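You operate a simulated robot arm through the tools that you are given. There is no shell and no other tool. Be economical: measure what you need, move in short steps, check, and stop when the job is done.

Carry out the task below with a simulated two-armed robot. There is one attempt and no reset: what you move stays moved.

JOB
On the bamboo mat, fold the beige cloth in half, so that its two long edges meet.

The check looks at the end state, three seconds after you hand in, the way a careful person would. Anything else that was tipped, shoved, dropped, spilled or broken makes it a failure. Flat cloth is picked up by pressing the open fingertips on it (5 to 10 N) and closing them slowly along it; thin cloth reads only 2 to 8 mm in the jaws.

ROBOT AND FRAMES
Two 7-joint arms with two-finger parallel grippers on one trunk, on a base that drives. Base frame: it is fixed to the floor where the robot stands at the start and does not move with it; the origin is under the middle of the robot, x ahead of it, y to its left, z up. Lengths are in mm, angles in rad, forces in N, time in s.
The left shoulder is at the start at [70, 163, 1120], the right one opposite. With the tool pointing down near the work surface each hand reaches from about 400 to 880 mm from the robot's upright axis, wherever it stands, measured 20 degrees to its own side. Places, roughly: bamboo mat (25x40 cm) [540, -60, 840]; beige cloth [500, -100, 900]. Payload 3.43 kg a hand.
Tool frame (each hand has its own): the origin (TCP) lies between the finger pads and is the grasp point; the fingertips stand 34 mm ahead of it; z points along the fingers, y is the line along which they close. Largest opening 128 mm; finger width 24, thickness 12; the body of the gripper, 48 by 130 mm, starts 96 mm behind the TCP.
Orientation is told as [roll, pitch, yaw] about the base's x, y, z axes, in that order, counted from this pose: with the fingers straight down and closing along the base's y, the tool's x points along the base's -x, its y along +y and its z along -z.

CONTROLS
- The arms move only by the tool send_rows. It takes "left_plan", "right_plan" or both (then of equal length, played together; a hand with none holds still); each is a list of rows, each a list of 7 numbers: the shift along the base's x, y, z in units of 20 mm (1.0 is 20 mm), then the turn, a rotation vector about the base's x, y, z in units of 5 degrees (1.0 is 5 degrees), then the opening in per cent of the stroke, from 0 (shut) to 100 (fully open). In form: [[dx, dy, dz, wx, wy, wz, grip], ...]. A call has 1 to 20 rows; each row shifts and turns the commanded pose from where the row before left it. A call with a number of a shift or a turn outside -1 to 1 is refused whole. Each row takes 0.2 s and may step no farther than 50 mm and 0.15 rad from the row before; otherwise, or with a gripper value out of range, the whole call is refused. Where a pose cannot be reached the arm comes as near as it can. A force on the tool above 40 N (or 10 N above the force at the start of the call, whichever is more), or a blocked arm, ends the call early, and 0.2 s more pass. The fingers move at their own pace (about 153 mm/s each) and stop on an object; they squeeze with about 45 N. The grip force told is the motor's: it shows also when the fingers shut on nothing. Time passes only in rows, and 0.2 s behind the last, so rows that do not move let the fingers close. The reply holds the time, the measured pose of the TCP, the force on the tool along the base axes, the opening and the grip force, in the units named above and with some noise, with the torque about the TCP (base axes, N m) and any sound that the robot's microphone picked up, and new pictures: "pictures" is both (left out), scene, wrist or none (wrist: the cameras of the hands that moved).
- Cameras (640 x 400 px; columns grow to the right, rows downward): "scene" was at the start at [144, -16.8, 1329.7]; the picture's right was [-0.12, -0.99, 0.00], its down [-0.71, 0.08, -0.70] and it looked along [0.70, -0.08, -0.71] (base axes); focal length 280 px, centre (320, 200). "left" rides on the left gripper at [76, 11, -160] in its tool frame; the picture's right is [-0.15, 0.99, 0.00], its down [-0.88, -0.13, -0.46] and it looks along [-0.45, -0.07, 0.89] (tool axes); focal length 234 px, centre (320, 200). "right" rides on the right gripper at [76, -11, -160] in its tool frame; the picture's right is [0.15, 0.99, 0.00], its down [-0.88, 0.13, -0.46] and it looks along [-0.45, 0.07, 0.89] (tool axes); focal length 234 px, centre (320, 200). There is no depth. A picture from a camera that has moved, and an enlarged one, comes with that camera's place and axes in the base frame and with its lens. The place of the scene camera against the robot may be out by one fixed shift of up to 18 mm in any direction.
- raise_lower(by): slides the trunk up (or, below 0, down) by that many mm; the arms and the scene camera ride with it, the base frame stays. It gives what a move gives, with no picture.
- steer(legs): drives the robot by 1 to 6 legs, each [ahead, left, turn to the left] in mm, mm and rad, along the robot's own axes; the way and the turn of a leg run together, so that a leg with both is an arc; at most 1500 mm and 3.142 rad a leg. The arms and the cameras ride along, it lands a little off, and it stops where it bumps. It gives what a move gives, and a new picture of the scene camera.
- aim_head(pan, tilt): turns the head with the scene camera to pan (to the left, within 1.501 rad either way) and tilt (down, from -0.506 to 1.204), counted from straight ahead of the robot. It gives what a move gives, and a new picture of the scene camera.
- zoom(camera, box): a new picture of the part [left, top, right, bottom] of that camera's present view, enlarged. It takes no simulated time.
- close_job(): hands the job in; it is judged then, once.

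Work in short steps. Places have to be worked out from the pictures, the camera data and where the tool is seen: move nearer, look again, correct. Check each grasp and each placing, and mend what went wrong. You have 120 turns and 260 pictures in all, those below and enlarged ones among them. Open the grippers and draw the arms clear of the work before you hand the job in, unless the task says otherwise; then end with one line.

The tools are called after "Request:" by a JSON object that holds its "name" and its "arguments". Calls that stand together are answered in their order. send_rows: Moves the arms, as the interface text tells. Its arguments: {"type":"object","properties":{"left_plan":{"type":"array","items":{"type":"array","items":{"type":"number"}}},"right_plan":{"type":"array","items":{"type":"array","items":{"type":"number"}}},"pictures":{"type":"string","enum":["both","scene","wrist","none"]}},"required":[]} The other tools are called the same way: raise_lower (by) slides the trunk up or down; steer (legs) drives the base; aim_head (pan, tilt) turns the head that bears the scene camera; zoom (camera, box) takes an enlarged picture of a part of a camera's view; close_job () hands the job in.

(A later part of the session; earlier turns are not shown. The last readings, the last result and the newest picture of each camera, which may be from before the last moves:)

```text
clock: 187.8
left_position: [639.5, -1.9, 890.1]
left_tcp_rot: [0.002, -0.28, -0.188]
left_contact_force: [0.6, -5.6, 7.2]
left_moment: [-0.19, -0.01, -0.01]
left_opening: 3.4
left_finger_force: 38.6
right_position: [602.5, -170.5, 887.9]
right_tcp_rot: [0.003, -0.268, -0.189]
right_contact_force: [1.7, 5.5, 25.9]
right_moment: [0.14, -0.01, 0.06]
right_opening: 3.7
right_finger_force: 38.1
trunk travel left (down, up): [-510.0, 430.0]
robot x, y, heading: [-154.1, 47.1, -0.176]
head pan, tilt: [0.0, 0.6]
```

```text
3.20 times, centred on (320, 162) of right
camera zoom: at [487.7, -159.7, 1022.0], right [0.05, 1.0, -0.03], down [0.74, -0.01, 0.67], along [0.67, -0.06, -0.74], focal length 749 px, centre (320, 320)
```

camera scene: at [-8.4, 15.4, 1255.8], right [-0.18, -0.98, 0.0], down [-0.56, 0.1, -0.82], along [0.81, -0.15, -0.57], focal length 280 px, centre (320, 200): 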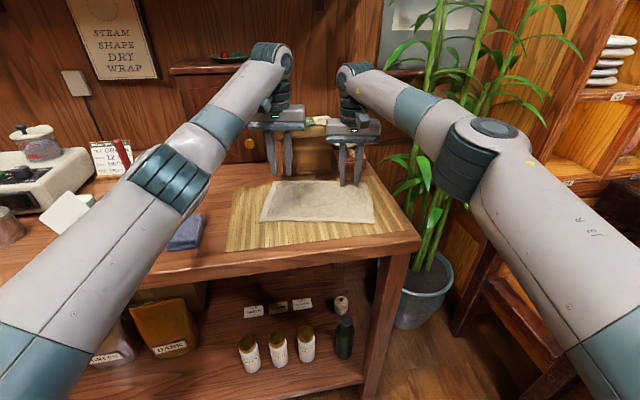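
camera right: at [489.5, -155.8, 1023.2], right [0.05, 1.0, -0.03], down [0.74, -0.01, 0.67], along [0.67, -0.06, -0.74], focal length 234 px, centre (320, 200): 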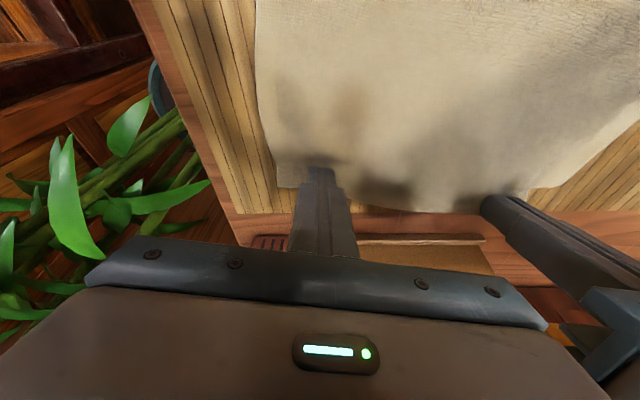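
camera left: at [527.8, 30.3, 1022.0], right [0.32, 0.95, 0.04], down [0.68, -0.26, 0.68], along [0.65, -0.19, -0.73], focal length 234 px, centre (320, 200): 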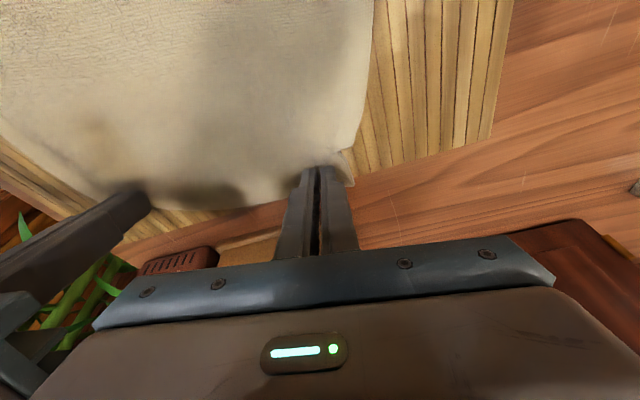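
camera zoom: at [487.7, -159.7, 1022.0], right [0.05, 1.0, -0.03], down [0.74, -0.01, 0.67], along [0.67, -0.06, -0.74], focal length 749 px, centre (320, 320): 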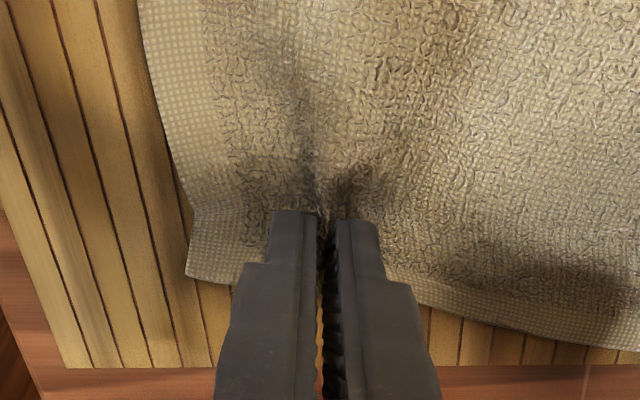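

Both hands hold the far edge (3.4 and 3.7 mm). I'll rotate both about the fold line, 50° in the cloth's frame.

Request:
{"name": "send_rows", "arguments": {"left_plan": [[0, 0, 0.15, 0, 0, 0, 0], [-0.154, 0.028, 0.274, -0.178, -0.984, 0, 0], [-0.176, 0.032, 0.259, -0.178, -0.984, 0, 0], [-0.198, 0.036, 0.242, -0.178, -0.984, 0, 0], [-0.218, 0.04, 0.224, -0.178, -0.984, 0, 0], [-0.236, 0.043, 0.204, -0.178, -0.984, 0, 0], [-0.253, 0.046, 0.182, -0.178, -0.984, 0, 0], [-0.268, 0.048, 0.159, -0.178, -0.984, 0, 0], [-0.28, 0.051, 0.135, -0.178, -0.984, 0, 0], [-0.29, 0.053, 0.109, -0.178, -0.984, 0, 0], [-0.299, 0.054, 0.083, -0.178, -0.984, 0, 0], [0, 0, 0, 0, 0, 0, 0]], "right_plan": [[0, 0, 0.15, 0, 0, 0, 0], [-0.154, 0.028, 0.274, -0.178, -0.984, 0, 0], [-0.176, 0.032, 0.259, -0.178, -0.984, 0, 0], [-0.198, 0.036, 0.242, -0.178, -0.984, 0, 0], [-0.218, 0.04, 0.224, -0.178, -0.984, 0, 0], [-0.236, 0.043, 0.204, -0.178, -0.984, 0, 0], [-0.253, 0.046, 0.182, -0.178, -0.984, 0, 0], [-0.268, 0.048, 0.159, -0.178, -0.984, 0, 0], [-0.28, 0.051, 0.135, -0.178, -0.984, 0, 0], [-0.29, 0.053, 0.109, -0.178, -0.984, 0, 0], [-0.299, 0.054, 0.083, -0.178, -0.984, 0, 0], [0, 0, 0, 0, 0, 0, 0]], "pictures": "both"}}

```text
clock: 190.4
left_position: [591.9, 10.2, 924.5]
left_tcp_rot: [0.028, -1.145, -0.205]
left_contact_force: [-0.5, -7.1, 0.3]
left_moment: [-0.17, 0.07, -0.2]
left_opening: 3.3
left_finger_force: 37.8
right_position: [557.1, -160.4, 925.1]
right_tcp_rot: [0.022, -1.137, -0.201]
right_contact_force: [0.8, 6.8, 0.7]
right_moment: [0.15, -0.01, 0.2]
right_opening: 3.2
right_finger_force: 37.4
trunk travel left (down, up): [-510.0, 430.0]
robot x, y, heading: [-157.1, 47.7, -0.177]
head pan, tilt: [0.0, 0.6]
camera scene: at [-11.3, 17.1, 1254.6], right [-0.18, -0.98, 0.0], down [-0.55, 0.1, -0.83], along [0.81, -0.15, -0.56], focal length 280 px, centre (320, 200)
camera right: at [381.5, -139.2, 923.3], right [0.12, 0.99, -0.12], down [-0.02, 0.13, 0.99], along [0.99, -0.11, 0.04], focal length 234 px, centre (320, 200)
camera left: at [421.0, 51.2, 921.9], right [0.24, 0.96, 0.14], down [-0.08, -0.13, 0.99], along [0.97, -0.25, 0.04], focal length 234 px, centre (320, 200)
```

scene: 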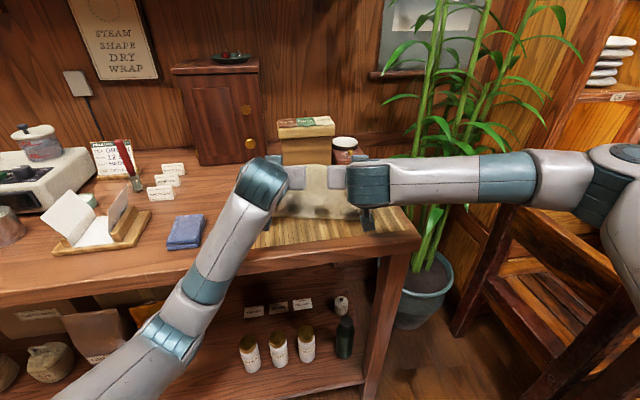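
right: 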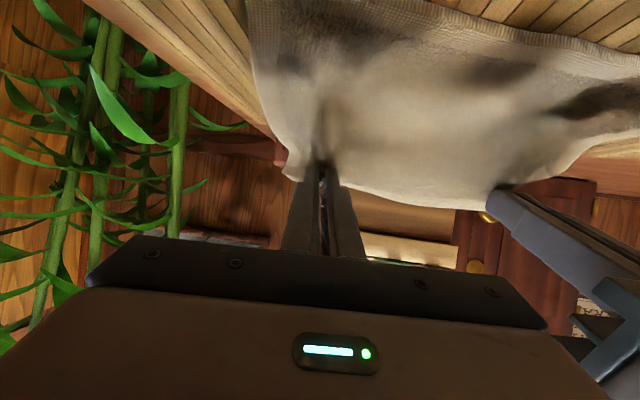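
left: 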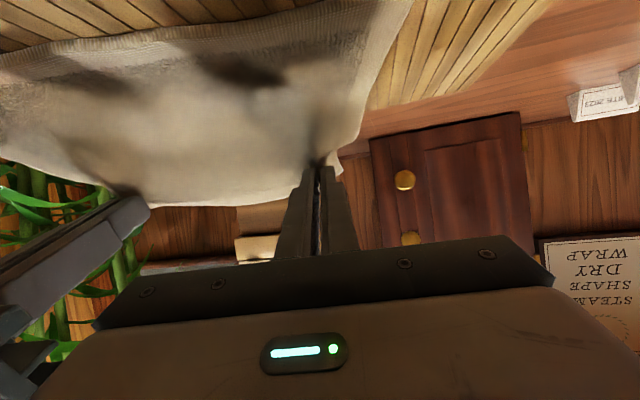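

It rotates cleanly. I'll add a bit more pitch to about 73°, then drive back 88 mm, which carries the edge past vertical over the fold line.

Request:
{"name": "send_rows", "arguments": {"left_plan": [[-0.04, 0.01, -0.1, -0.142, -0.787, 0, 0], [-0.04, 0.01, -0.1, -0.142, -0.787, 0, 0], [0, 0, 0, 0, 0, 0, 0]], "right_plan": [[-0.04, 0.01, -0.1, -0.142, -0.787, 0, 0], [-0.04, 0.01, -0.1, -0.142, -0.787, 0, 0], [0, 0, 0, 0, 0, 0, 0]], "pictures": "none"}}

Request:
{"name": "steer", "arguments": {"legs": [[-88, 0, 0]]}}

Request:
{"name": "send_rows", "arguments": {"left_plan": [[0, 0, 0, 0, 0, 0, 0]], "right_plan": [[0, 0, 0, 0, 0, 0, 0]], "pictures": "wrist"}}

```text
clock: 191.2
left_position: [592.0, 6.2, 923.2]
left_tcp_rot: [0.036, -1.289, -0.215]
left_contact_force: [-1.8, -6.5, 0.3]
left_moment: [-0.13, 0.05, -0.18]
left_opening: 3.5
left_finger_force: 37.9
right_position: [557.2, -161.8, 921.1]
right_tcp_rot: [0.032, -1.275, -0.213]
right_contact_force: [2.1, 6.7, 0.1]
right_moment: [0.11, 0.0, 0.22]
right_opening: 3.4
right_finger_force: 37.9
trunk travel left (down, up): [-510.0, 430.0]
robot x, y, heading: [-156.1, 45.7, -0.173]
head pan, tilt: [0.0, 0.6]
```

```text
clock: 192.3
left_position: [504.2, 24.2, 924.2]
left_tcp_rot: [0.034, -1.289, -0.212]
left_contact_force: [-1.8, -5.8, -0.2]
left_moment: [-0.12, 0.09, -0.21]
left_opening: 3.5
left_finger_force: 37.9
right_position: [469.6, -145.2, 920.9]
right_tcp_rot: [0.034, -1.277, -0.211]
right_contact_force: [0.9, 6.7, 0.6]
right_moment: [0.1, -0.01, 0.25]
right_opening: 3.2
right_finger_force: 37.4
trunk travel left (down, up): [-510.0, 430.0]
robot x, y, heading: [-244.3, 62.0, -0.176]
head pan, tilt: [0.0, 0.6]
camera scene: at [-96.3, 31.6, 1256.0], right [-0.18, -0.98, 0.0], down [-0.56, 0.1, -0.83], along [0.81, -0.14, -0.56], focal length 280 px, centre (320, 200)
```

scene: 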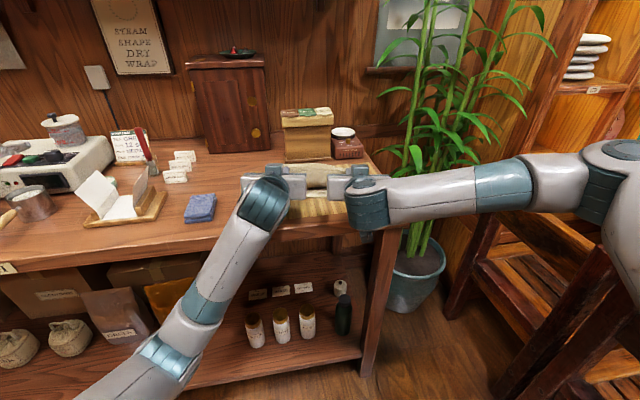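

```text
clock: 192.7
left_position: [504.4, 23.1, 923.3]
left_tcp_rot: [0.031, -1.288, -0.212]
left_contact_force: [-1.0, -5.1, -0.3]
left_moment: [-0.09, 0.06, -0.19]
left_opening: 3.3
left_finger_force: 38.3
right_position: [470.3, -145.9, 920.7]
right_tcp_rot: [0.033, -1.274, -0.211]
right_contact_force: [1.6, 4.1, 0.4]
right_moment: [0.04, -0.01, 0.16]
right_opening: 3.3
right_finger_force: 37.8
trunk travel left (down, up): [-510.0, 430.0]
robot x, y, heading: [-246.2, 63.7, -0.177]
head pan, tilt: [0.0, 0.6]
camera right: at [296.8, -124.2, 894.9], right [0.13, 0.98, -0.13], down [-0.15, 0.15, 0.98], along [0.98, -0.11, 0.17], focal length 234 px, centre (320, 200)
camera left: at [336.5, 65.2, 896.4], right [0.22, 0.96, 0.15], down [-0.21, -0.1, 0.97], along [0.95, -0.24, 0.18], focal length 234 px, centre (320, 200)
```

right: 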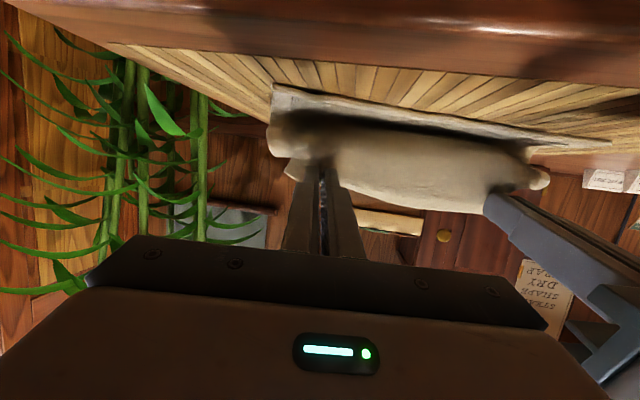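
left: 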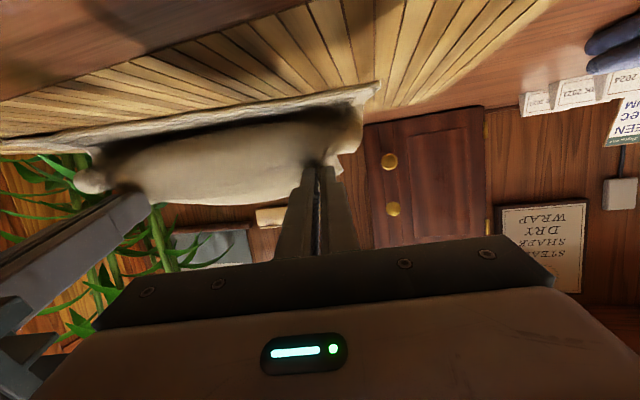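

The edge is past the fold line but the layer is slightly slack and bellied. I'll pull it taut, then open while sweeping back and down along the falling arc, so the edge is carried toward me.

Request:
{"name": "send_rows", "arguments": {"left_plan": [[-0.3, 0.054, 0, 0, 0, 0, 0], [-0.3, 0.054, 0, 0, 0, 0, 0], [-0.4, 0.071, -0.3, 0, 0, 0, 4], [-0.5, 0.09, -0.4, 0, 0, 0, 8], [-0.5, 0.09, -0.4, 0, 0, 0, 14], [-0.4, 0.071, -0.3, 0, 0, 0, 25], [0, 0, 0, 0, 0, 0, 40], [0, 0, 0, 0, 0, 0, 40]], "right_plan": [[-0.3, 0.054, 0, 0, 0, 0, 0], [-0.3, 0.054, 0, 0, 0, 0, 0], [-0.4, 0.071, -0.3, 0, 0, 0, 4], [-0.5, 0.09, -0.4, 0, 0, 0, 8], [-0.5, 0.09, -0.4, 0, 0, 0, 14], [-0.4, 0.071, -0.3, 0, 0, 0, 25], [0, 0, 0, 0, 0, 0, 40], [0, 0, 0, 0, 0, 0, 40]], "pictures": "both"}}

```text
clock: 194.5
left_position: [456.3, 31.1, 896.2]
left_tcp_rot: [0.033, -1.289, -0.211]
left_contact_force: [-0.6, -0.1, 0.1]
left_moment: [-0.03, 0.03, -0.01]
left_opening: 51.3
left_finger_force: 0.1
right_position: [421.1, -136.1, 891.4]
right_tcp_rot: [0.033, -1.274, -0.211]
right_contact_force: [0.0, 0.6, 0.3]
right_moment: [0.0, 0.0, 0.01]
right_opening: 51.0
right_finger_force: 0.1
trunk travel left (down, up): [-510.0, 430.0]
robot x, y, heading: [-244.1, 59.3, -0.174]
head pan, tilt: [0.0, 0.6]
camera scene: at [-95.2, 31.4, 1255.8], right [-0.18, -0.98, 0.0], down [-0.56, 0.1, -0.82], along [0.81, -0.14, -0.57], focal length 280 px, centre (320, 200)
camera right: at [248.0, -115.4, 866.3], right [0.14, 0.98, -0.13], down [-0.15, 0.15, 0.98], along [0.98, -0.11, 0.17], focal length 234 px, centre (320, 200)
camera left: at [287.7, 73.8, 868.8], right [0.22, 0.96, 0.15], down [-0.21, -0.1, 0.97], along [0.95, -0.24, 0.18], focal length 234 px, centre (320, 200)
```

scene: 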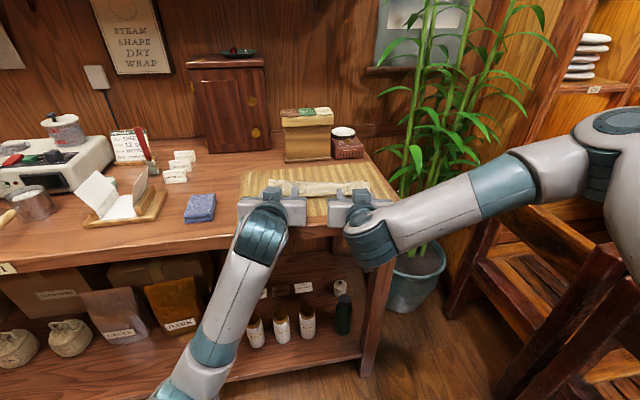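
right: 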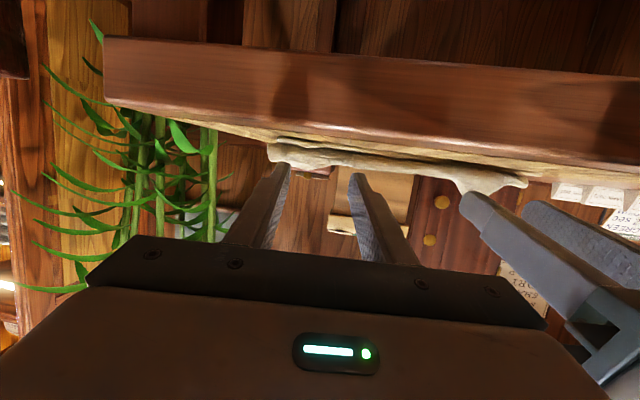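
left: 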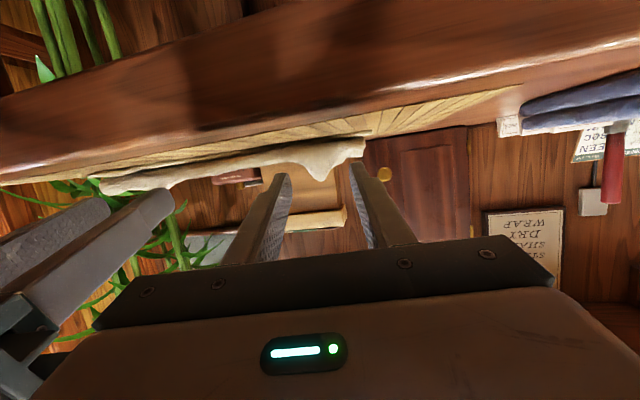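

Released. I'll lift straight up with the trunk, back off, and look.

Request:
{"name": "raise_lower", "arguments": {"by": 150}}

Request:
{"name": "steer", "arguments": {"legs": [[-120, 0, 0]]}}

Request:
{"name": "zoom", "arguments": {"camera": "scene", "box": [220, 150, 420, 275]}}

```text
clock: 196.3
left_position: [456.9, 31.4, 1045.3]
left_tcp_rot: [0.032, -1.289, -0.214]
left_contact_force: [0.5, 0.1, -0.9]
left_moment: [0.0, 0.02, 0.03]
left_opening: 51.0
left_finger_force: 0.1
right_position: [422.8, -136.2, 1041.0]
right_tcp_rot: [0.033, -1.275, -0.212]
right_contact_force: [0.3, -1.1, 0.0]
right_moment: [0.02, -0.03, -0.03]
right_opening: 51.0
right_finger_force: 0.2
trunk travel left (down, up): [-660.0, 280.0]
robot x, y, heading: [-245.3, 62.3, -0.176]
head pan, tilt: [0.0, 0.6]
```

```text
clock: 197.5
left_position: [337.4, 51.7, 1045.9]
left_tcp_rot: [0.033, -1.288, -0.217]
left_contact_force: [-0.4, -1.6, 0.1]
left_moment: [0.0, 0.01, 0.02]
left_opening: 51.1
left_finger_force: 0.0
right_position: [303.2, -117.5, 1042.7]
right_tcp_rot: [0.033, -1.274, -0.214]
right_contact_force: [0.4, -0.6, -0.7]
right_moment: [0.01, 0.01, -0.01]
right_opening: 51.4
right_finger_force: 0.1
trunk travel left (down, up): [-660.0, 280.0]
robot x, y, heading: [-360.7, 80.4, -0.175]
head pan, tilt: [0.0, 0.6]
camera scene: at [-213.6, 52.2, 1405.8], right [-0.18, -0.98, 0.0], down [-0.56, 0.1, -0.82], along [0.81, -0.15, -0.57], focal length 280 px, centre (320, 200)
```

scene: 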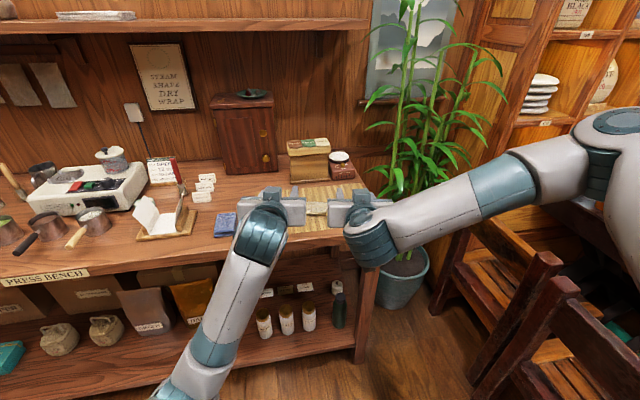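

```text
3.20 times, centred on (320, 212) of scene
camera zoom: at [-213.6, 52.2, 1405.8], right [-0.18, -0.98, 0.0], down [-0.56, 0.1, -0.82], along [0.81, -0.15, -0.57], focal length 896 px, centre (320, 160)
```

zoom: 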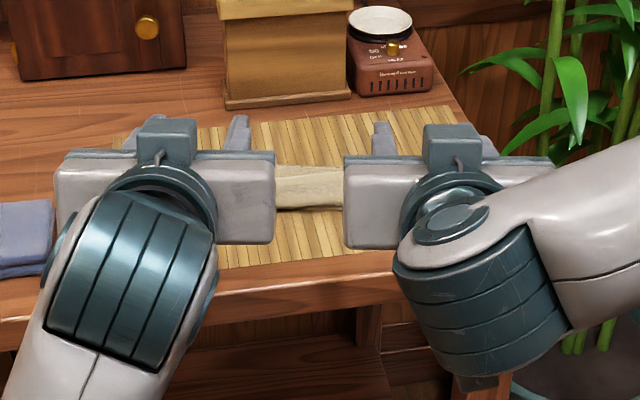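

The cloth looks low and flat. I'll turn the fingers down and spread the hands to see it fully.

Request:
{"name": "send_rows", "arguments": {"left_plan": [[0.25, 0.15, 0, 0.178, 0.984, 0, 30], [0.25, 0.15, 0, 0.178, 0.984, 0, 30], [0.25, 0.15, 0, 0.178, 0.984, 0, 30], [0.25, 0.15, 0, 0.178, 0.984, 0, 30], [0.25, 0.15, 0, 0.178, 0.984, 0, 30], [0.25, 0.15, 0, 0.178, 0.984, 0, 30], [0.25, 0.15, 0, 0.178, 0.984, 0, 30], [0.25, 0.15, 0, 0.178, 0.984, 0, 30], [0.25, 0.15, 0, 0.178, 0.984, 0, 30], [0.25, 0.15, 0, 0.178, 0.984, 0, 30], [0.25, 0.15, 0, 0.178, 0.984, 0, 30], [0.25, 0.15, 0, 0.178, 0.984, 0, 30], [0.25, 0.15, 0, 0.178, 0.984, 0, 30], [0.25, 0.15, 0, 0.178, 0.984, 0, 30], [0, 0, 0, 0.12, 0.65, 0, 30], [0, 0, 0, 0, 0, 0, 30]], "right_plan": [[0.25, -0.1, 0, 0.178, 0.984, 0, 30], [0.25, -0.1, 0, 0.178, 0.984, 0, 30], [0.25, -0.1, 0, 0.178, 0.984, 0, 30], [0.25, -0.1, 0, 0.178, 0.984, 0, 30], [0.25, -0.1, 0, 0.178, 0.984, 0, 30], [0.25, -0.1, 0, 0.178, 0.984, 0, 30], [0.25, -0.1, 0, 0.178, 0.984, 0, 30], [0.25, -0.1, 0, 0.178, 0.984, 0, 30], [0.25, -0.1, 0, 0.178, 0.984, 0, 30], [0.25, -0.1, 0, 0.178, 0.984, 0, 30], [0.25, -0.1, 0, 0.178, 0.984, 0, 30], [0.25, -0.1, 0, 0.178, 0.984, 0, 30], [0.25, -0.1, 0, 0.178, 0.984, 0, 30], [0.25, -0.1, 0, 0.178, 0.984, 0, 30], [0, 0, 0, 0.12, 0.65, 0, 30], [0, 0, 0, 0, 0, 0, 30]], "pictures": "both"}}

Request:
{"name": "zoom", "arguments": {"camera": "scene", "box": [220, 150, 420, 275]}}

```text
clock: 200.9
left_position: [440.3, 90.7, 1029.2]
left_tcp_rot: [-0.001, -0.008, -0.19]
left_contact_force: [-0.2, 1.3, -1.0]
left_moment: [0.02, 0.01, 0.0]
left_opening: 38.7
left_finger_force: 0.1
left hand out of reach, approached as far as the arm can: row 9, 10, 11
right_position: [372.0, -145.0, 1040.8]
right_tcp_rot: [0.0, 0.004, -0.189]
right_contact_force: [0.6, 0.3, 0.2]
right_moment: [-0.02, -0.03, -0.01]
right_opening: 38.5
right_finger_force: 0.1
trunk travel left (down, up): [-660.0, 280.0]
robot x, y, heading: [-362.6, 85.0, -0.176]
head pan, tilt: [0.0, 0.6]
camera scene: at [-213.7, 52.0, 1405.8], right [-0.18, -0.98, 0.0], down [-0.56, 0.1, -0.82], along [0.81, -0.15, -0.57], focal length 280 px, centre (320, 200)
camera right: at [298.0, -141.8, 1202.0], right [0.04, 1.0, 0.0], down [0.89, -0.04, 0.45], along [0.45, -0.02, -0.89], focal length 234 px, centre (320, 200)
camera left: at [368.4, 115.3, 1189.9], right [0.33, 0.94, 0.0], down [0.84, -0.29, 0.46], along [0.44, -0.15, -0.89], focal length 234 px, centre (320, 200)
```

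scene: 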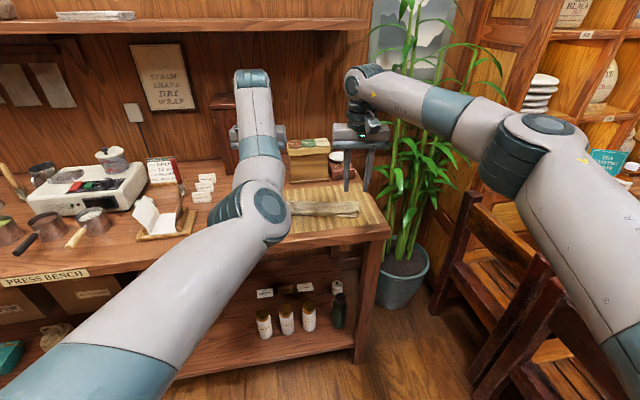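
right: 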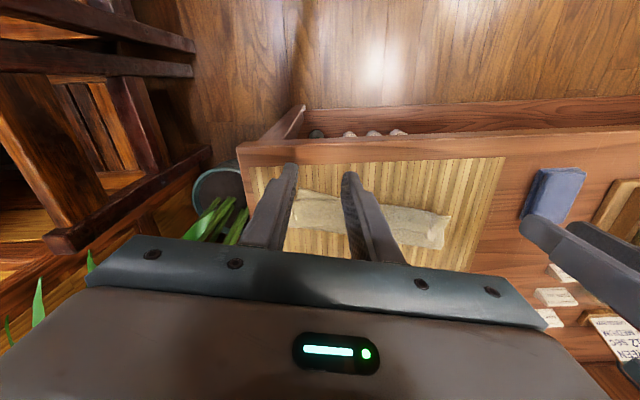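
left: 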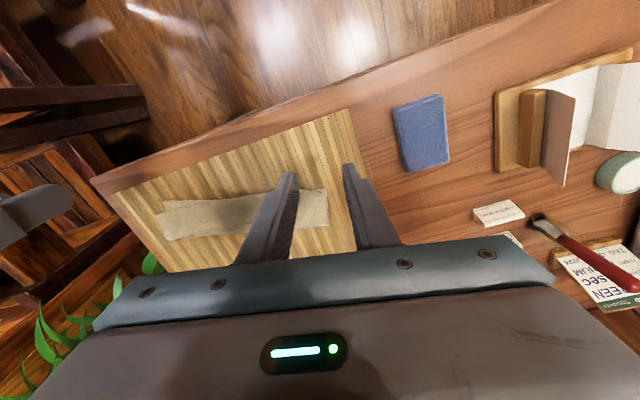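

```text
3.20 times, centred on (320, 212) of scene
camera zoom: at [-213.7, 52.0, 1405.8], right [-0.18, -0.98, 0.0], down [-0.56, 0.1, -0.82], along [0.81, -0.15, -0.57], focal length 896 px, centre (320, 160)
```

zoom: 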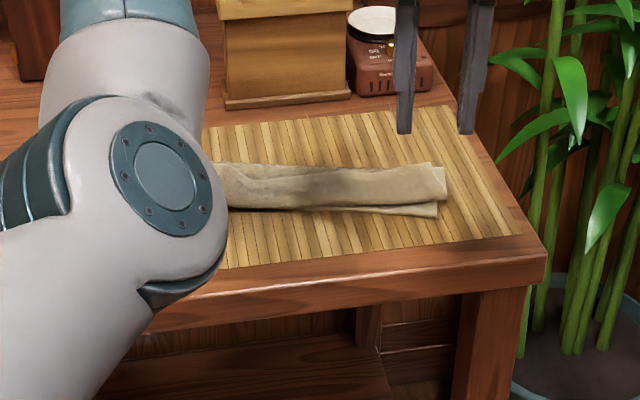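

The cloth lies in one strip on the mat. I'll zoom with the wrist cameras to see how the edges sit.

Request:
{"name": "zoom", "arguments": {"camera": "right", "box": [270, 165, 470, 290]}}

Request:
{"name": "zoom", "arguments": {"camera": "left", "box": [140, 150, 340, 275]}}

```text
3.20 times, centred on (370, 228) of right
camera zoom: at [298.0, -141.8, 1202.0], right [0.04, 1.0, 0.0], down [0.89, -0.04, 0.45], along [0.45, -0.02, -0.89], focal length 749 px, centre (160, 112)
```

zoom: 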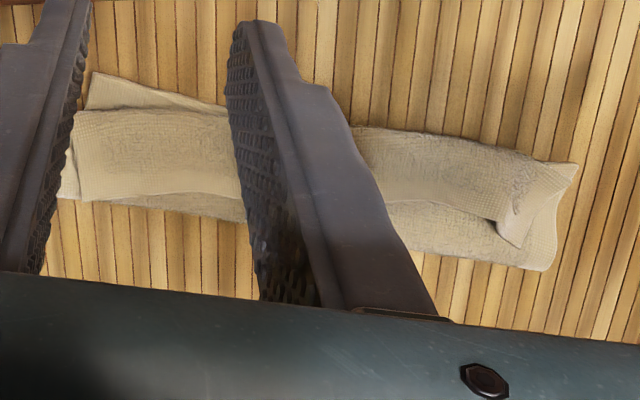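

```text
3.20 times, centred on (240, 212) of left
camera zoom: at [368.4, 115.3, 1189.9], right [0.33, 0.94, 0.0], down [0.84, -0.29, 0.46], along [0.44, -0.15, -0.89], focal length 749 px, centre (576, 160)
```

zoom: 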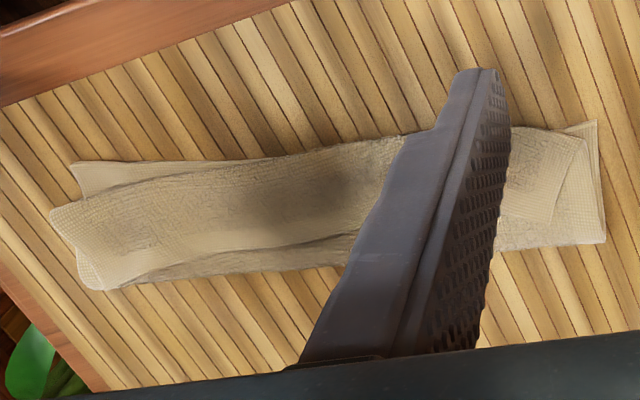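

It's a Z-fold again: the fold line is right (x'≈560), but the free edge lies on top facing away. The simplest cure is to grip just that flap edge with minimal inset, lift it over and lay it at the near edge. I'll drive in, lower, and place both hands over the flap edge with a slight tilt.

Request:
{"name": "steer", "arguments": {"legs": [[139, 0, 0]]}}

Request:
{"name": "send_rows", "arguments": {"left_plan": [[-0.15, -0.55, 0, 0, 0, 0, 20], [-0.3, -0.55, 0, 0, 0, 0, 20], [-0.35, -0.55, 0, -0.178, -0.984, 0, 20], [-0.35, -0.55, 0, -0.178, -0.984, 0, 20], [-0.35, -0.55, -0.5, 0, 0, 0, 20], [-0.2, -0.45, -0.5, 0, 0, 0, 20], [0, 0, -1, 0, 0, 0, 20], [0, 0, -1, 0, 0, 0, 20], [0, 0, -1, 0, 0, 0, 20], [0, 0, 0, 0, 0, 0, 20]], "right_plan": [[0.1, 0, 0, 0, 0, 0, 20], [0.1, 0, 0, 0, 0, 0, 20], [0, 0, 0, -0.178, -0.984, 0, 20], [0, 0, 0, -0.178, -0.984, 0, 20], [0, 0, -0.6, 0, 0, 0, 20], [0, 0, -0.8, 0, 0, 0, 20], [0, 0, -1, 0, 0, 0, 20], [0, 0, -1, 0, 0, 0, 20], [0, 0, -1, 0, 0, 0, 20], [0, 0, 0, 0, 0, 0, 20]], "pictures": "wrist"}}

```text
clock: 202.2
left_position: [575.1, 64.9, 1031.6]
left_tcp_rot: [-0.001, -0.009, -0.189]
left_contact_force: [-0.4, -0.4, 0.2]
left_moment: [-0.01, 0.03, 0.01]
left_opening: 38.3
left_finger_force: 0.1
right_position: [507.4, -170.4, 1043.5]
right_tcp_rot: [-0.001, 0.002, -0.19]
right_contact_force: [0.5, -0.3, 0.4]
right_moment: [-0.01, -0.01, -0.02]
right_opening: 38.3
right_finger_force: 0.0
trunk travel left (down, up): [-660.0, 280.0]
robot x, y, heading: [-227.7, 61.6, -0.182]
head pan, tilt: [0.0, 0.6]
camera scene: at [-79.8, 28.0, 1406.0], right [-0.18, -0.98, 0.0], down [-0.56, 0.1, -0.83], along [0.81, -0.15, -0.56], focal length 280 px, centre (320, 200)
```

scene: 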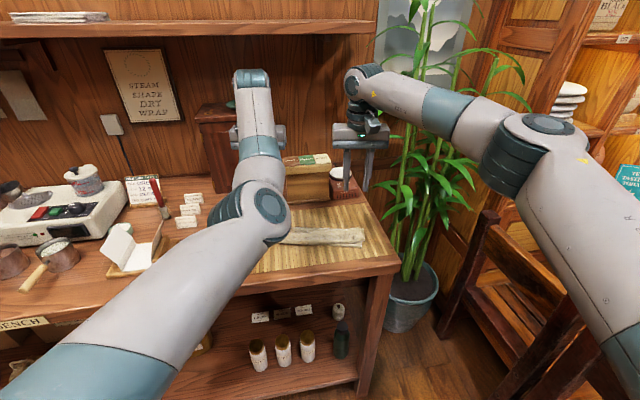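

```text
clock: 204.4
left_position: [553.9, -0.2, 946.4]
left_tcp_rot: [0.0, -0.184, -0.191]
left_contact_force: [-0.6, 0.1, -0.8]
left_moment: [0.01, -0.01, 0.03]
left_opening: 25.5
left_finger_force: 0.0
left hand out of reach, approached as far as the arm can: row 3, 4
right_position: [512.2, -169.1, 955.4]
right_tcp_rot: [0.002, -0.175, -0.19]
right_contact_force: [-0.3, 0.0, -0.7]
right_moment: [0.03, 0.03, -0.03]
right_opening: 25.6
right_finger_force: 0.1
trunk travel left (down, up): [-660.0, 280.0]
robot x, y, heading: [-229.9, 58.4, -0.179]
head pan, tilt: [0.0, 0.6]
camera right: at [410.8, -161.4, 1099.0], right [0.04, 1.0, -0.02], down [0.8, -0.02, 0.6], along [0.6, -0.05, -0.8], focal length 234 px, centre (320, 200)
camera left: at [456.4, 29.8, 1090.5], right [0.33, 0.94, 0.03], down [0.74, -0.28, 0.61], along [0.58, -0.18, -0.79], focal length 234 px, centre (320, 200)
```

right: 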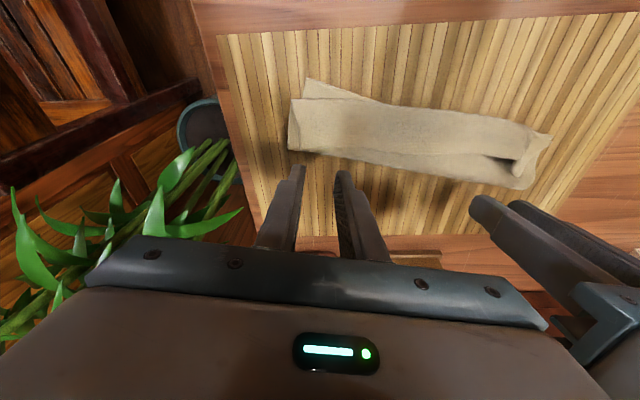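
left: 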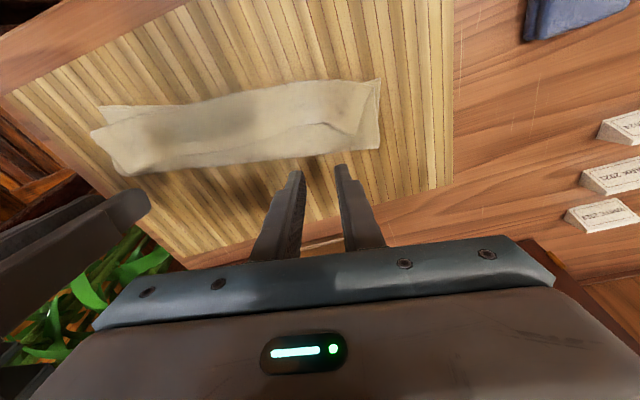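

I'll zoom in to locate the flap edge under each hand.

Request:
{"name": "zoom", "arguments": {"camera": "right", "box": [270, 60, 570, 247]}}

Request:
{"name": "zoom", "arguments": {"camera": "left", "box": [80, 60, 400, 260]}}

```text
2.13 times, centred on (420, 154) of right
camera zoom: at [410.8, -161.4, 1099.0], right [0.04, 1.0, -0.02], down [0.8, -0.02, 0.6], along [0.6, -0.05, -0.8], focal length 500 px, centre (107, 299)
```

zoom: 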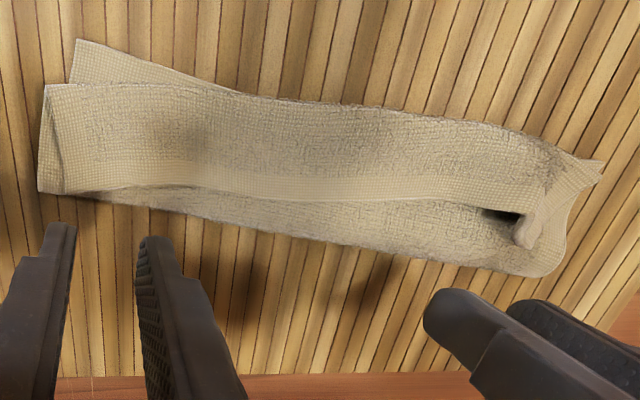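

```text
2.00 times, centred on (240, 160) of left
camera zoom: at [456.4, 29.8, 1090.5], right [0.33, 0.94, 0.03], down [0.74, -0.28, 0.61], along [0.58, -0.18, -0.79], focal length 468 px, centre (480, 280)
```

zoom: 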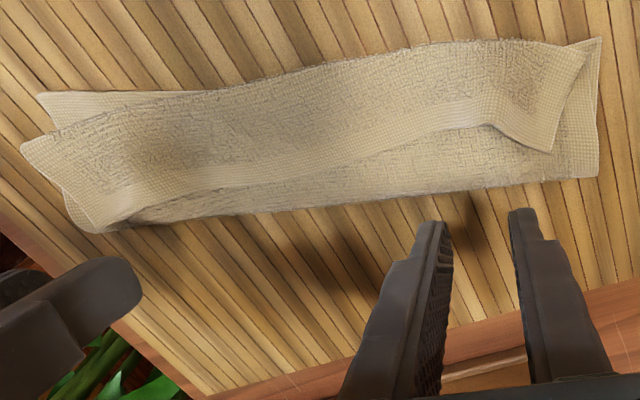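

Flap edge located: about (533,12) under the left and (518,−155) under the right. I'll move with a minimal ~6 mm inset and descend to just above contact.

Request:
{"name": "send_rows", "arguments": {"left_plan": [[-0.6, 0.15, 0, 0, 0, 0, 22], [-0.6, 0.15, 0, 0, 0, 0, 22], [-0.5, 0.15, -0.4, 0, 0, 0, 22], [0, 0, -0.6, 0, 0, 0, 22], [0, 0, -0.6, 0, 0, 0, 22], [0, 0, -0.4, 0, 0, 0, 22], [0, 0, 0, 0, 0, 0, 22]], "right_plan": [[-0.15, 0.25, 0, 0, 0, 0, 22], [-0.15, 0.25, -0.4, 0, 0, 0, 22], [0, 0, -0.6, 0, 0, 0, 22], [0, 0, -0.6, 0, 0, 0, 22], [0, 0, -0.5, 0, 0, 0, 22], [0, 0, -0.35, 0, 0, 0, 22], [0, 0, 0, 0, 0, 0, 22]], "pictures": "none"}}

Request:
{"name": "zoom", "arguments": {"camera": "right", "box": [240, 100, 400, 200]}}

Request:
{"name": "zoom", "arguments": {"camera": "left", "box": [240, 100, 400, 200]}}

```text
clock: 206.0
left_position: [533.6, 13.0, 905.8]
left_tcp_rot: [0.007, -0.189, -0.185]
left_contact_force: [0.4, -0.5, 0.4]
left_moment: [0.0, 0.02, 0.01]
left_opening: 28.3
left_finger_force: 0.1
left hand out of reach, approached as far as the arm can: row 2, 3
right_position: [505.3, -158.5, 903.7]
right_tcp_rot: [0.001, -0.168, -0.19]
right_contact_force: [-0.4, 1.3, -0.4]
right_moment: [0.02, -0.05, -0.04]
right_opening: 28.0
right_finger_force: 0.1
trunk travel left (down, up): [-660.0, 280.0]
robot x, y, heading: [-227.1, 59.6, -0.181]
head pan, tilt: [0.0, 0.6]
```

```text
4.00 times, centred on (320, 150) of right
camera zoom: at [403.8, -151.4, 1049.3], right [0.05, 1.0, -0.02], down [0.8, -0.02, 0.6], along [0.6, -0.05, -0.8], focal length 937 px, centre (320, 400)
```

zoom: 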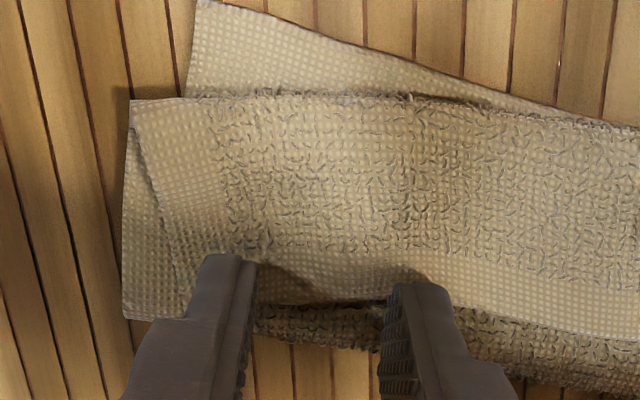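

```text
4.00 times, centred on (320, 150) of left
camera zoom: at [433.3, 41.4, 1050.0], right [0.32, 0.95, 0.03], down [0.74, -0.27, 0.61], along [0.59, -0.17, -0.79], focal length 937 px, centre (320, 400)
```

zoom: 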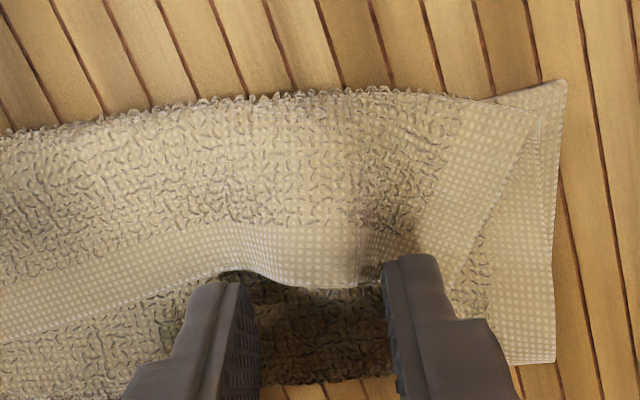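

The right is well placed. The left arm is at its limit 13 mm too far, so I'll back the base 14 mm and compensate with the right arm.

Request:
{"name": "steer", "arguments": {"legs": [[-14, 0, 0]]}}

Request:
{"name": "send_rows", "arguments": {"left_plan": [[0, 0, 0, 0, 0, 0, 22], [0, -0.1, -0.1, 0, 0, 0, 22], [0, 0, -0.1, 0, 0, 0, 22], [0, 0, 0, 0, 0, 0, 22]], "right_plan": [[0.35, -0.06, 0.1, 0, 0, 0, 22], [0.35, -0.06, -0.1, 0, 0, 0, 22], [0, 0, -0.05, 0, 0, 0, 22], [0, 0, 0, 0, 0, 0, 22]], "pictures": "none"}}

Request:
{"name": "zoom", "arguments": {"camera": "left", "box": [240, 100, 400, 200]}}

```text
clock: 206.8
left_position: [520.7, 16.2, 902.6]
left_tcp_rot: [0.007, -0.184, -0.185]
left_contact_force: [0.3, -0.7, -0.3]
left_moment: [-0.04, 0.03, 0.0]
left_opening: 28.2
left_finger_force: 0.2
right_position: [493.0, -156.7, 903.1]
right_tcp_rot: [0.002, -0.168, -0.189]
right_contact_force: [0.5, 1.3, 0.6]
right_moment: [0.01, 0.03, -0.01]
right_opening: 28.2
right_finger_force: 0.0
trunk travel left (down, up): [-660.0, 280.0]
robot x, y, heading: [-242.5, 59.6, -0.18]
head pan, tilt: [0.0, 0.6]
camera scene: at [-90.2, 29.7, 1405.4], right [-0.18, -0.98, 0.0], down [-0.56, 0.1, -0.82], along [0.81, -0.15, -0.57], focal length 280 px, centre (320, 200)
```

scene: 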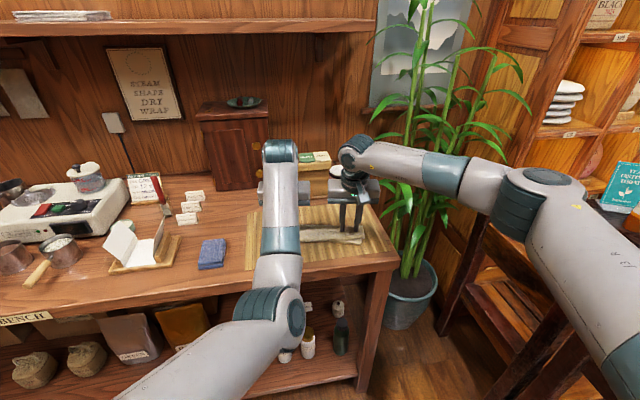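

```text
clock: 207.8
left_position: [519.1, 14.5, 900.2]
left_tcp_rot: [0.005, -0.184, -0.186]
left_contact_force: [-0.5, -0.1, 1.4]
left_moment: [0.02, -0.02, 0.04]
left_opening: 28.1
left_finger_force: 0.0
right_position: [505.7, -158.3, 903.6]
right_tcp_rot: [0.0, -0.169, -0.191]
right_contact_force: [0.5, -0.3, -0.8]
right_moment: [-0.02, 0.0, 0.01]
right_opening: 28.3
right_finger_force: 0.0
trunk travel left (down, up): [-660.0, 280.0]
robot x, y, heading: [-245.3, 65.5, -0.178]
head pan, tilt: [0.0, 0.6]
```

```text
4.00 times, centred on (320, 150) of left
camera zoom: at [420.1, 42.4, 1044.0], right [0.32, 0.95, 0.03], down [0.74, -0.27, 0.61], along [0.59, -0.17, -0.79], focal length 937 px, centre (320, 400)
```

zoom: 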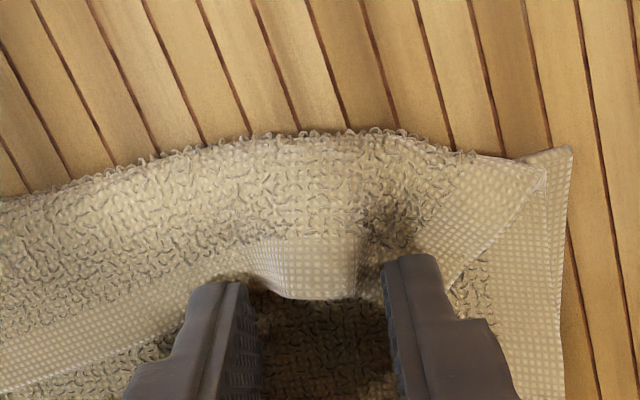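

Both are well placed now. I'll press to contact.

Request:
{"name": "send_rows", "arguments": {"left_plan": [[0, 0, -0.05, 0, 0, 0, 22], [0, 0, -0.05, 0, 0, 0, 22], [0, 0, -0.05, 0, 0, 0, 22], [0, 0, 0, 0, 0, 0, 22]], "right_plan": [[0, 0, -0.1, 0, 0, 0, 22], [0, 0, -0.1, 0, 0, 0, 22], [0, 0, -0.1, 0, 0, 0, 22], [0, 0, 0, 0, 0, 0, 22]], "pictures": "none"}}

```text
clock: 208.8
left_position: [518.5, 12.2, 896.6]
left_tcp_rot: [0.007, -0.184, -0.185]
left_contact_force: [-0.8, 0.4, 1.7]
left_moment: [-0.01, 0.03, -0.02]
left_opening: 28.1
left_finger_force: 0.0
right_position: [505.7, -158.8, 898.6]
right_tcp_rot: [0.001, -0.169, -0.192]
right_contact_force: [0.8, -0.5, 1.0]
right_moment: [0.02, -0.02, 0.01]
right_opening: 27.8
right_finger_force: 0.0
trunk travel left (down, up): [-660.0, 280.0]
robot x, y, heading: [-244.4, 67.3, -0.178]
head pan, tilt: [0.0, 0.6]
```

A little more pressure, then close slowly.

Request:
{"name": "send_rows", "arguments": {"left_plan": [[0, 0, -0.05, 0, 0, 0, 22], [0, 0, -0.05, 0, 0, 0, 22], [0, 0, -0.03, 0, 0, 0, 20], [0, -0.02, 0, 0, 0, 0, 18], [0, -0.02, 0, 0, 0, 0, 16], [0, -0.02, 0, 0, 0, 0, 14], [0, -0.02, 0, 0, 0, 0, 12], [0, -0.02, 0, 0, 0, 0, 10], [0, -0.02, 0, 0, 0, 0, 8], [0, 0, 0, 0, 0, 0, 6], [0, 0, 0, 0, 0, 0, 4], [0, 0, 0, 0, 0, 0, 2], [0, 0, 0, 0, 0, 0, 0], [0, 0, 0, 0, 0, 0, 0], [0, 0, 0, 0, 0, 0, 0]], "right_plan": [[0, 0, -0.07, 0, 0, 0, 22], [0, 0, -0.07, 0, 0, 0, 22], [0, 0, -0.05, 0, 0, 0, 20], [0, 0.02, 0, 0, 0, 0, 18], [0, 0.02, 0, 0, 0, 0, 16], [0, 0.02, 0, 0, 0, 0, 14], [0, 0.02, 0, 0, 0, 0, 12], [0, 0.02, 0, 0, 0, 0, 10], [0, 0.02, 0, 0, 0, 0, 8], [0, 0, 0, 0, 0, 0, 6], [0, 0, 0, 0, 0, 0, 4], [0, 0, 0, 0, 0, 0, 2], [0, 0, 0, 0, 0, 0, 0], [0, 0, 0, 0, 0, 0, 0], [0, 0, 0, 0, 0, 0, 0]], "pictures": "none"}}

```text
clock: 212.0
left_position: [518.0, 10.7, 895.8]
left_tcp_rot: [0.007, -0.187, -0.186]
left_contact_force: [-0.5, 0.2, 2.7]
left_moment: [0.04, -0.02, 0.01]
left_opening: 3.6
left_finger_force: 38.0
right_position: [505.7, -156.8, 893.3]
right_tcp_rot: [0.003, -0.17, -0.191]
right_contact_force: [0.1, -0.7, 2.5]
right_moment: [-0.03, 0.01, 0.01]
right_opening: 3.0
right_finger_force: 37.8
trunk travel left (down, up): [-660.0, 280.0]
robot x, y, heading: [-243.6, 60.2, -0.183]
head pan, tilt: [0.0, 0.6]
```

Both hold the flap edge (3.0 and 3.6 mm). I'll lift 85 mm with the trunk, then carry it forward so the lower layer lies out to the true half line before coming back.

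Request:
{"name": "raise_lower", "arguments": {"by": 85}}

Request:
{"name": "send_rows", "arguments": {"left_plan": [[0.58, -0.105, 0, 0, 0, 0, 0], [0.58, -0.105, 0, 0, 0, 0, 0], [0.58, -0.105, 0, 0, 0, 0, 0], [0.58, -0.105, 0, 0, 0, 0, 0], [0.58, -0.105, 0, 0, 0, 0, 0], [0.58, -0.105, 0, 0, 0, 0, 0], [0, 0, 0, 0, 0, 0, 0]], "right_plan": [[0.29, -0.052, 0, 0, 0, 0, 0], [0.29, -0.052, 0, 0, 0, 0, 0], [0.29, -0.052, 0, 0, 0, 0, 0], [0.29, -0.052, 0, 0, 0, 0, 0], [0.29, -0.052, 0, 0, 0, 0, 0], [0.29, -0.052, 0, 0, 0, 0, 0], [0, 0, 0, 0, 0, 0, 0]], "pictures": "wrist"}}

```text
clock: 213.2
left_position: [518.7, 10.1, 979.2]
left_tcp_rot: [0.008, -0.184, -0.184]
left_contact_force: [-0.4, -0.6, -0.3]
left_moment: [0.01, -0.01, -0.02]
left_opening: 3.4
left_finger_force: 37.9
right_position: [506.5, -157.4, 978.8]
right_tcp_rot: [0.001, -0.167, -0.188]
right_contact_force: [-0.1, 0.0, -0.1]
right_moment: [0.0, -0.02, 0.0]
right_opening: 3.1
right_finger_force: 37.5
trunk travel left (down, up): [-745.0, 195.0]
robot x, y, heading: [-239.2, 63.8, -0.188]
head pan, tilt: [0.0, 0.6]
```

```text
clock: 214.8
left_position: [588.4, -1.6, 979.2]
left_tcp_rot: [0.007, -0.185, -0.185]
left_contact_force: [-0.3, 0.1, -0.2]
left_moment: [0.05, 0.0, -0.02]
left_opening: 3.6
left_finger_force: 38.0
right_position: [541.8, -162.9, 979.2]
right_tcp_rot: [0.001, -0.168, -0.189]
right_contact_force: [0.0, -0.1, 0.8]
right_moment: [-0.02, 0.0, 0.0]
right_opening: 2.9
right_finger_force: 37.8
trunk travel left (down, up): [-745.0, 195.0]
robot x, y, heading: [-245.4, 62.4, -0.185]
head pan, tilt: [0.0, 0.6]
camera right: at [439.8, -155.3, 1123.2], right [0.04, 1.0, -0.02], down [0.8, -0.02, 0.6], along [0.6, -0.05, -0.8], focal length 234 px, centre (320, 200)
camera left: at [489.0, 27.1, 1123.7], right [0.32, 0.95, 0.03], down [0.74, -0.27, 0.61], along [0.59, -0.17, -0.79], focal length 234 px, centre (320, 200)
```

right: 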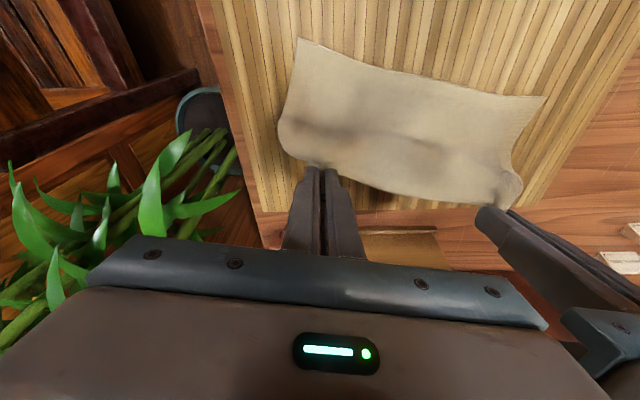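
left: 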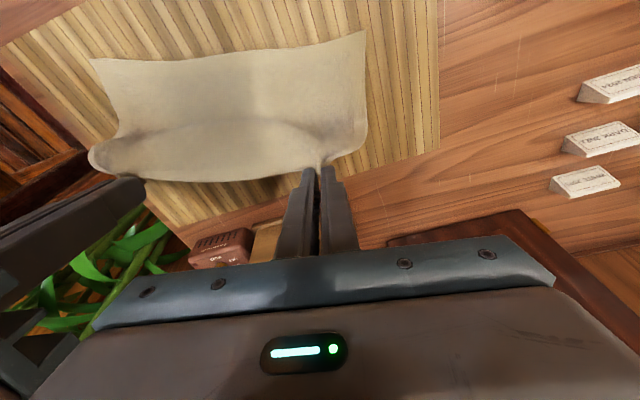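

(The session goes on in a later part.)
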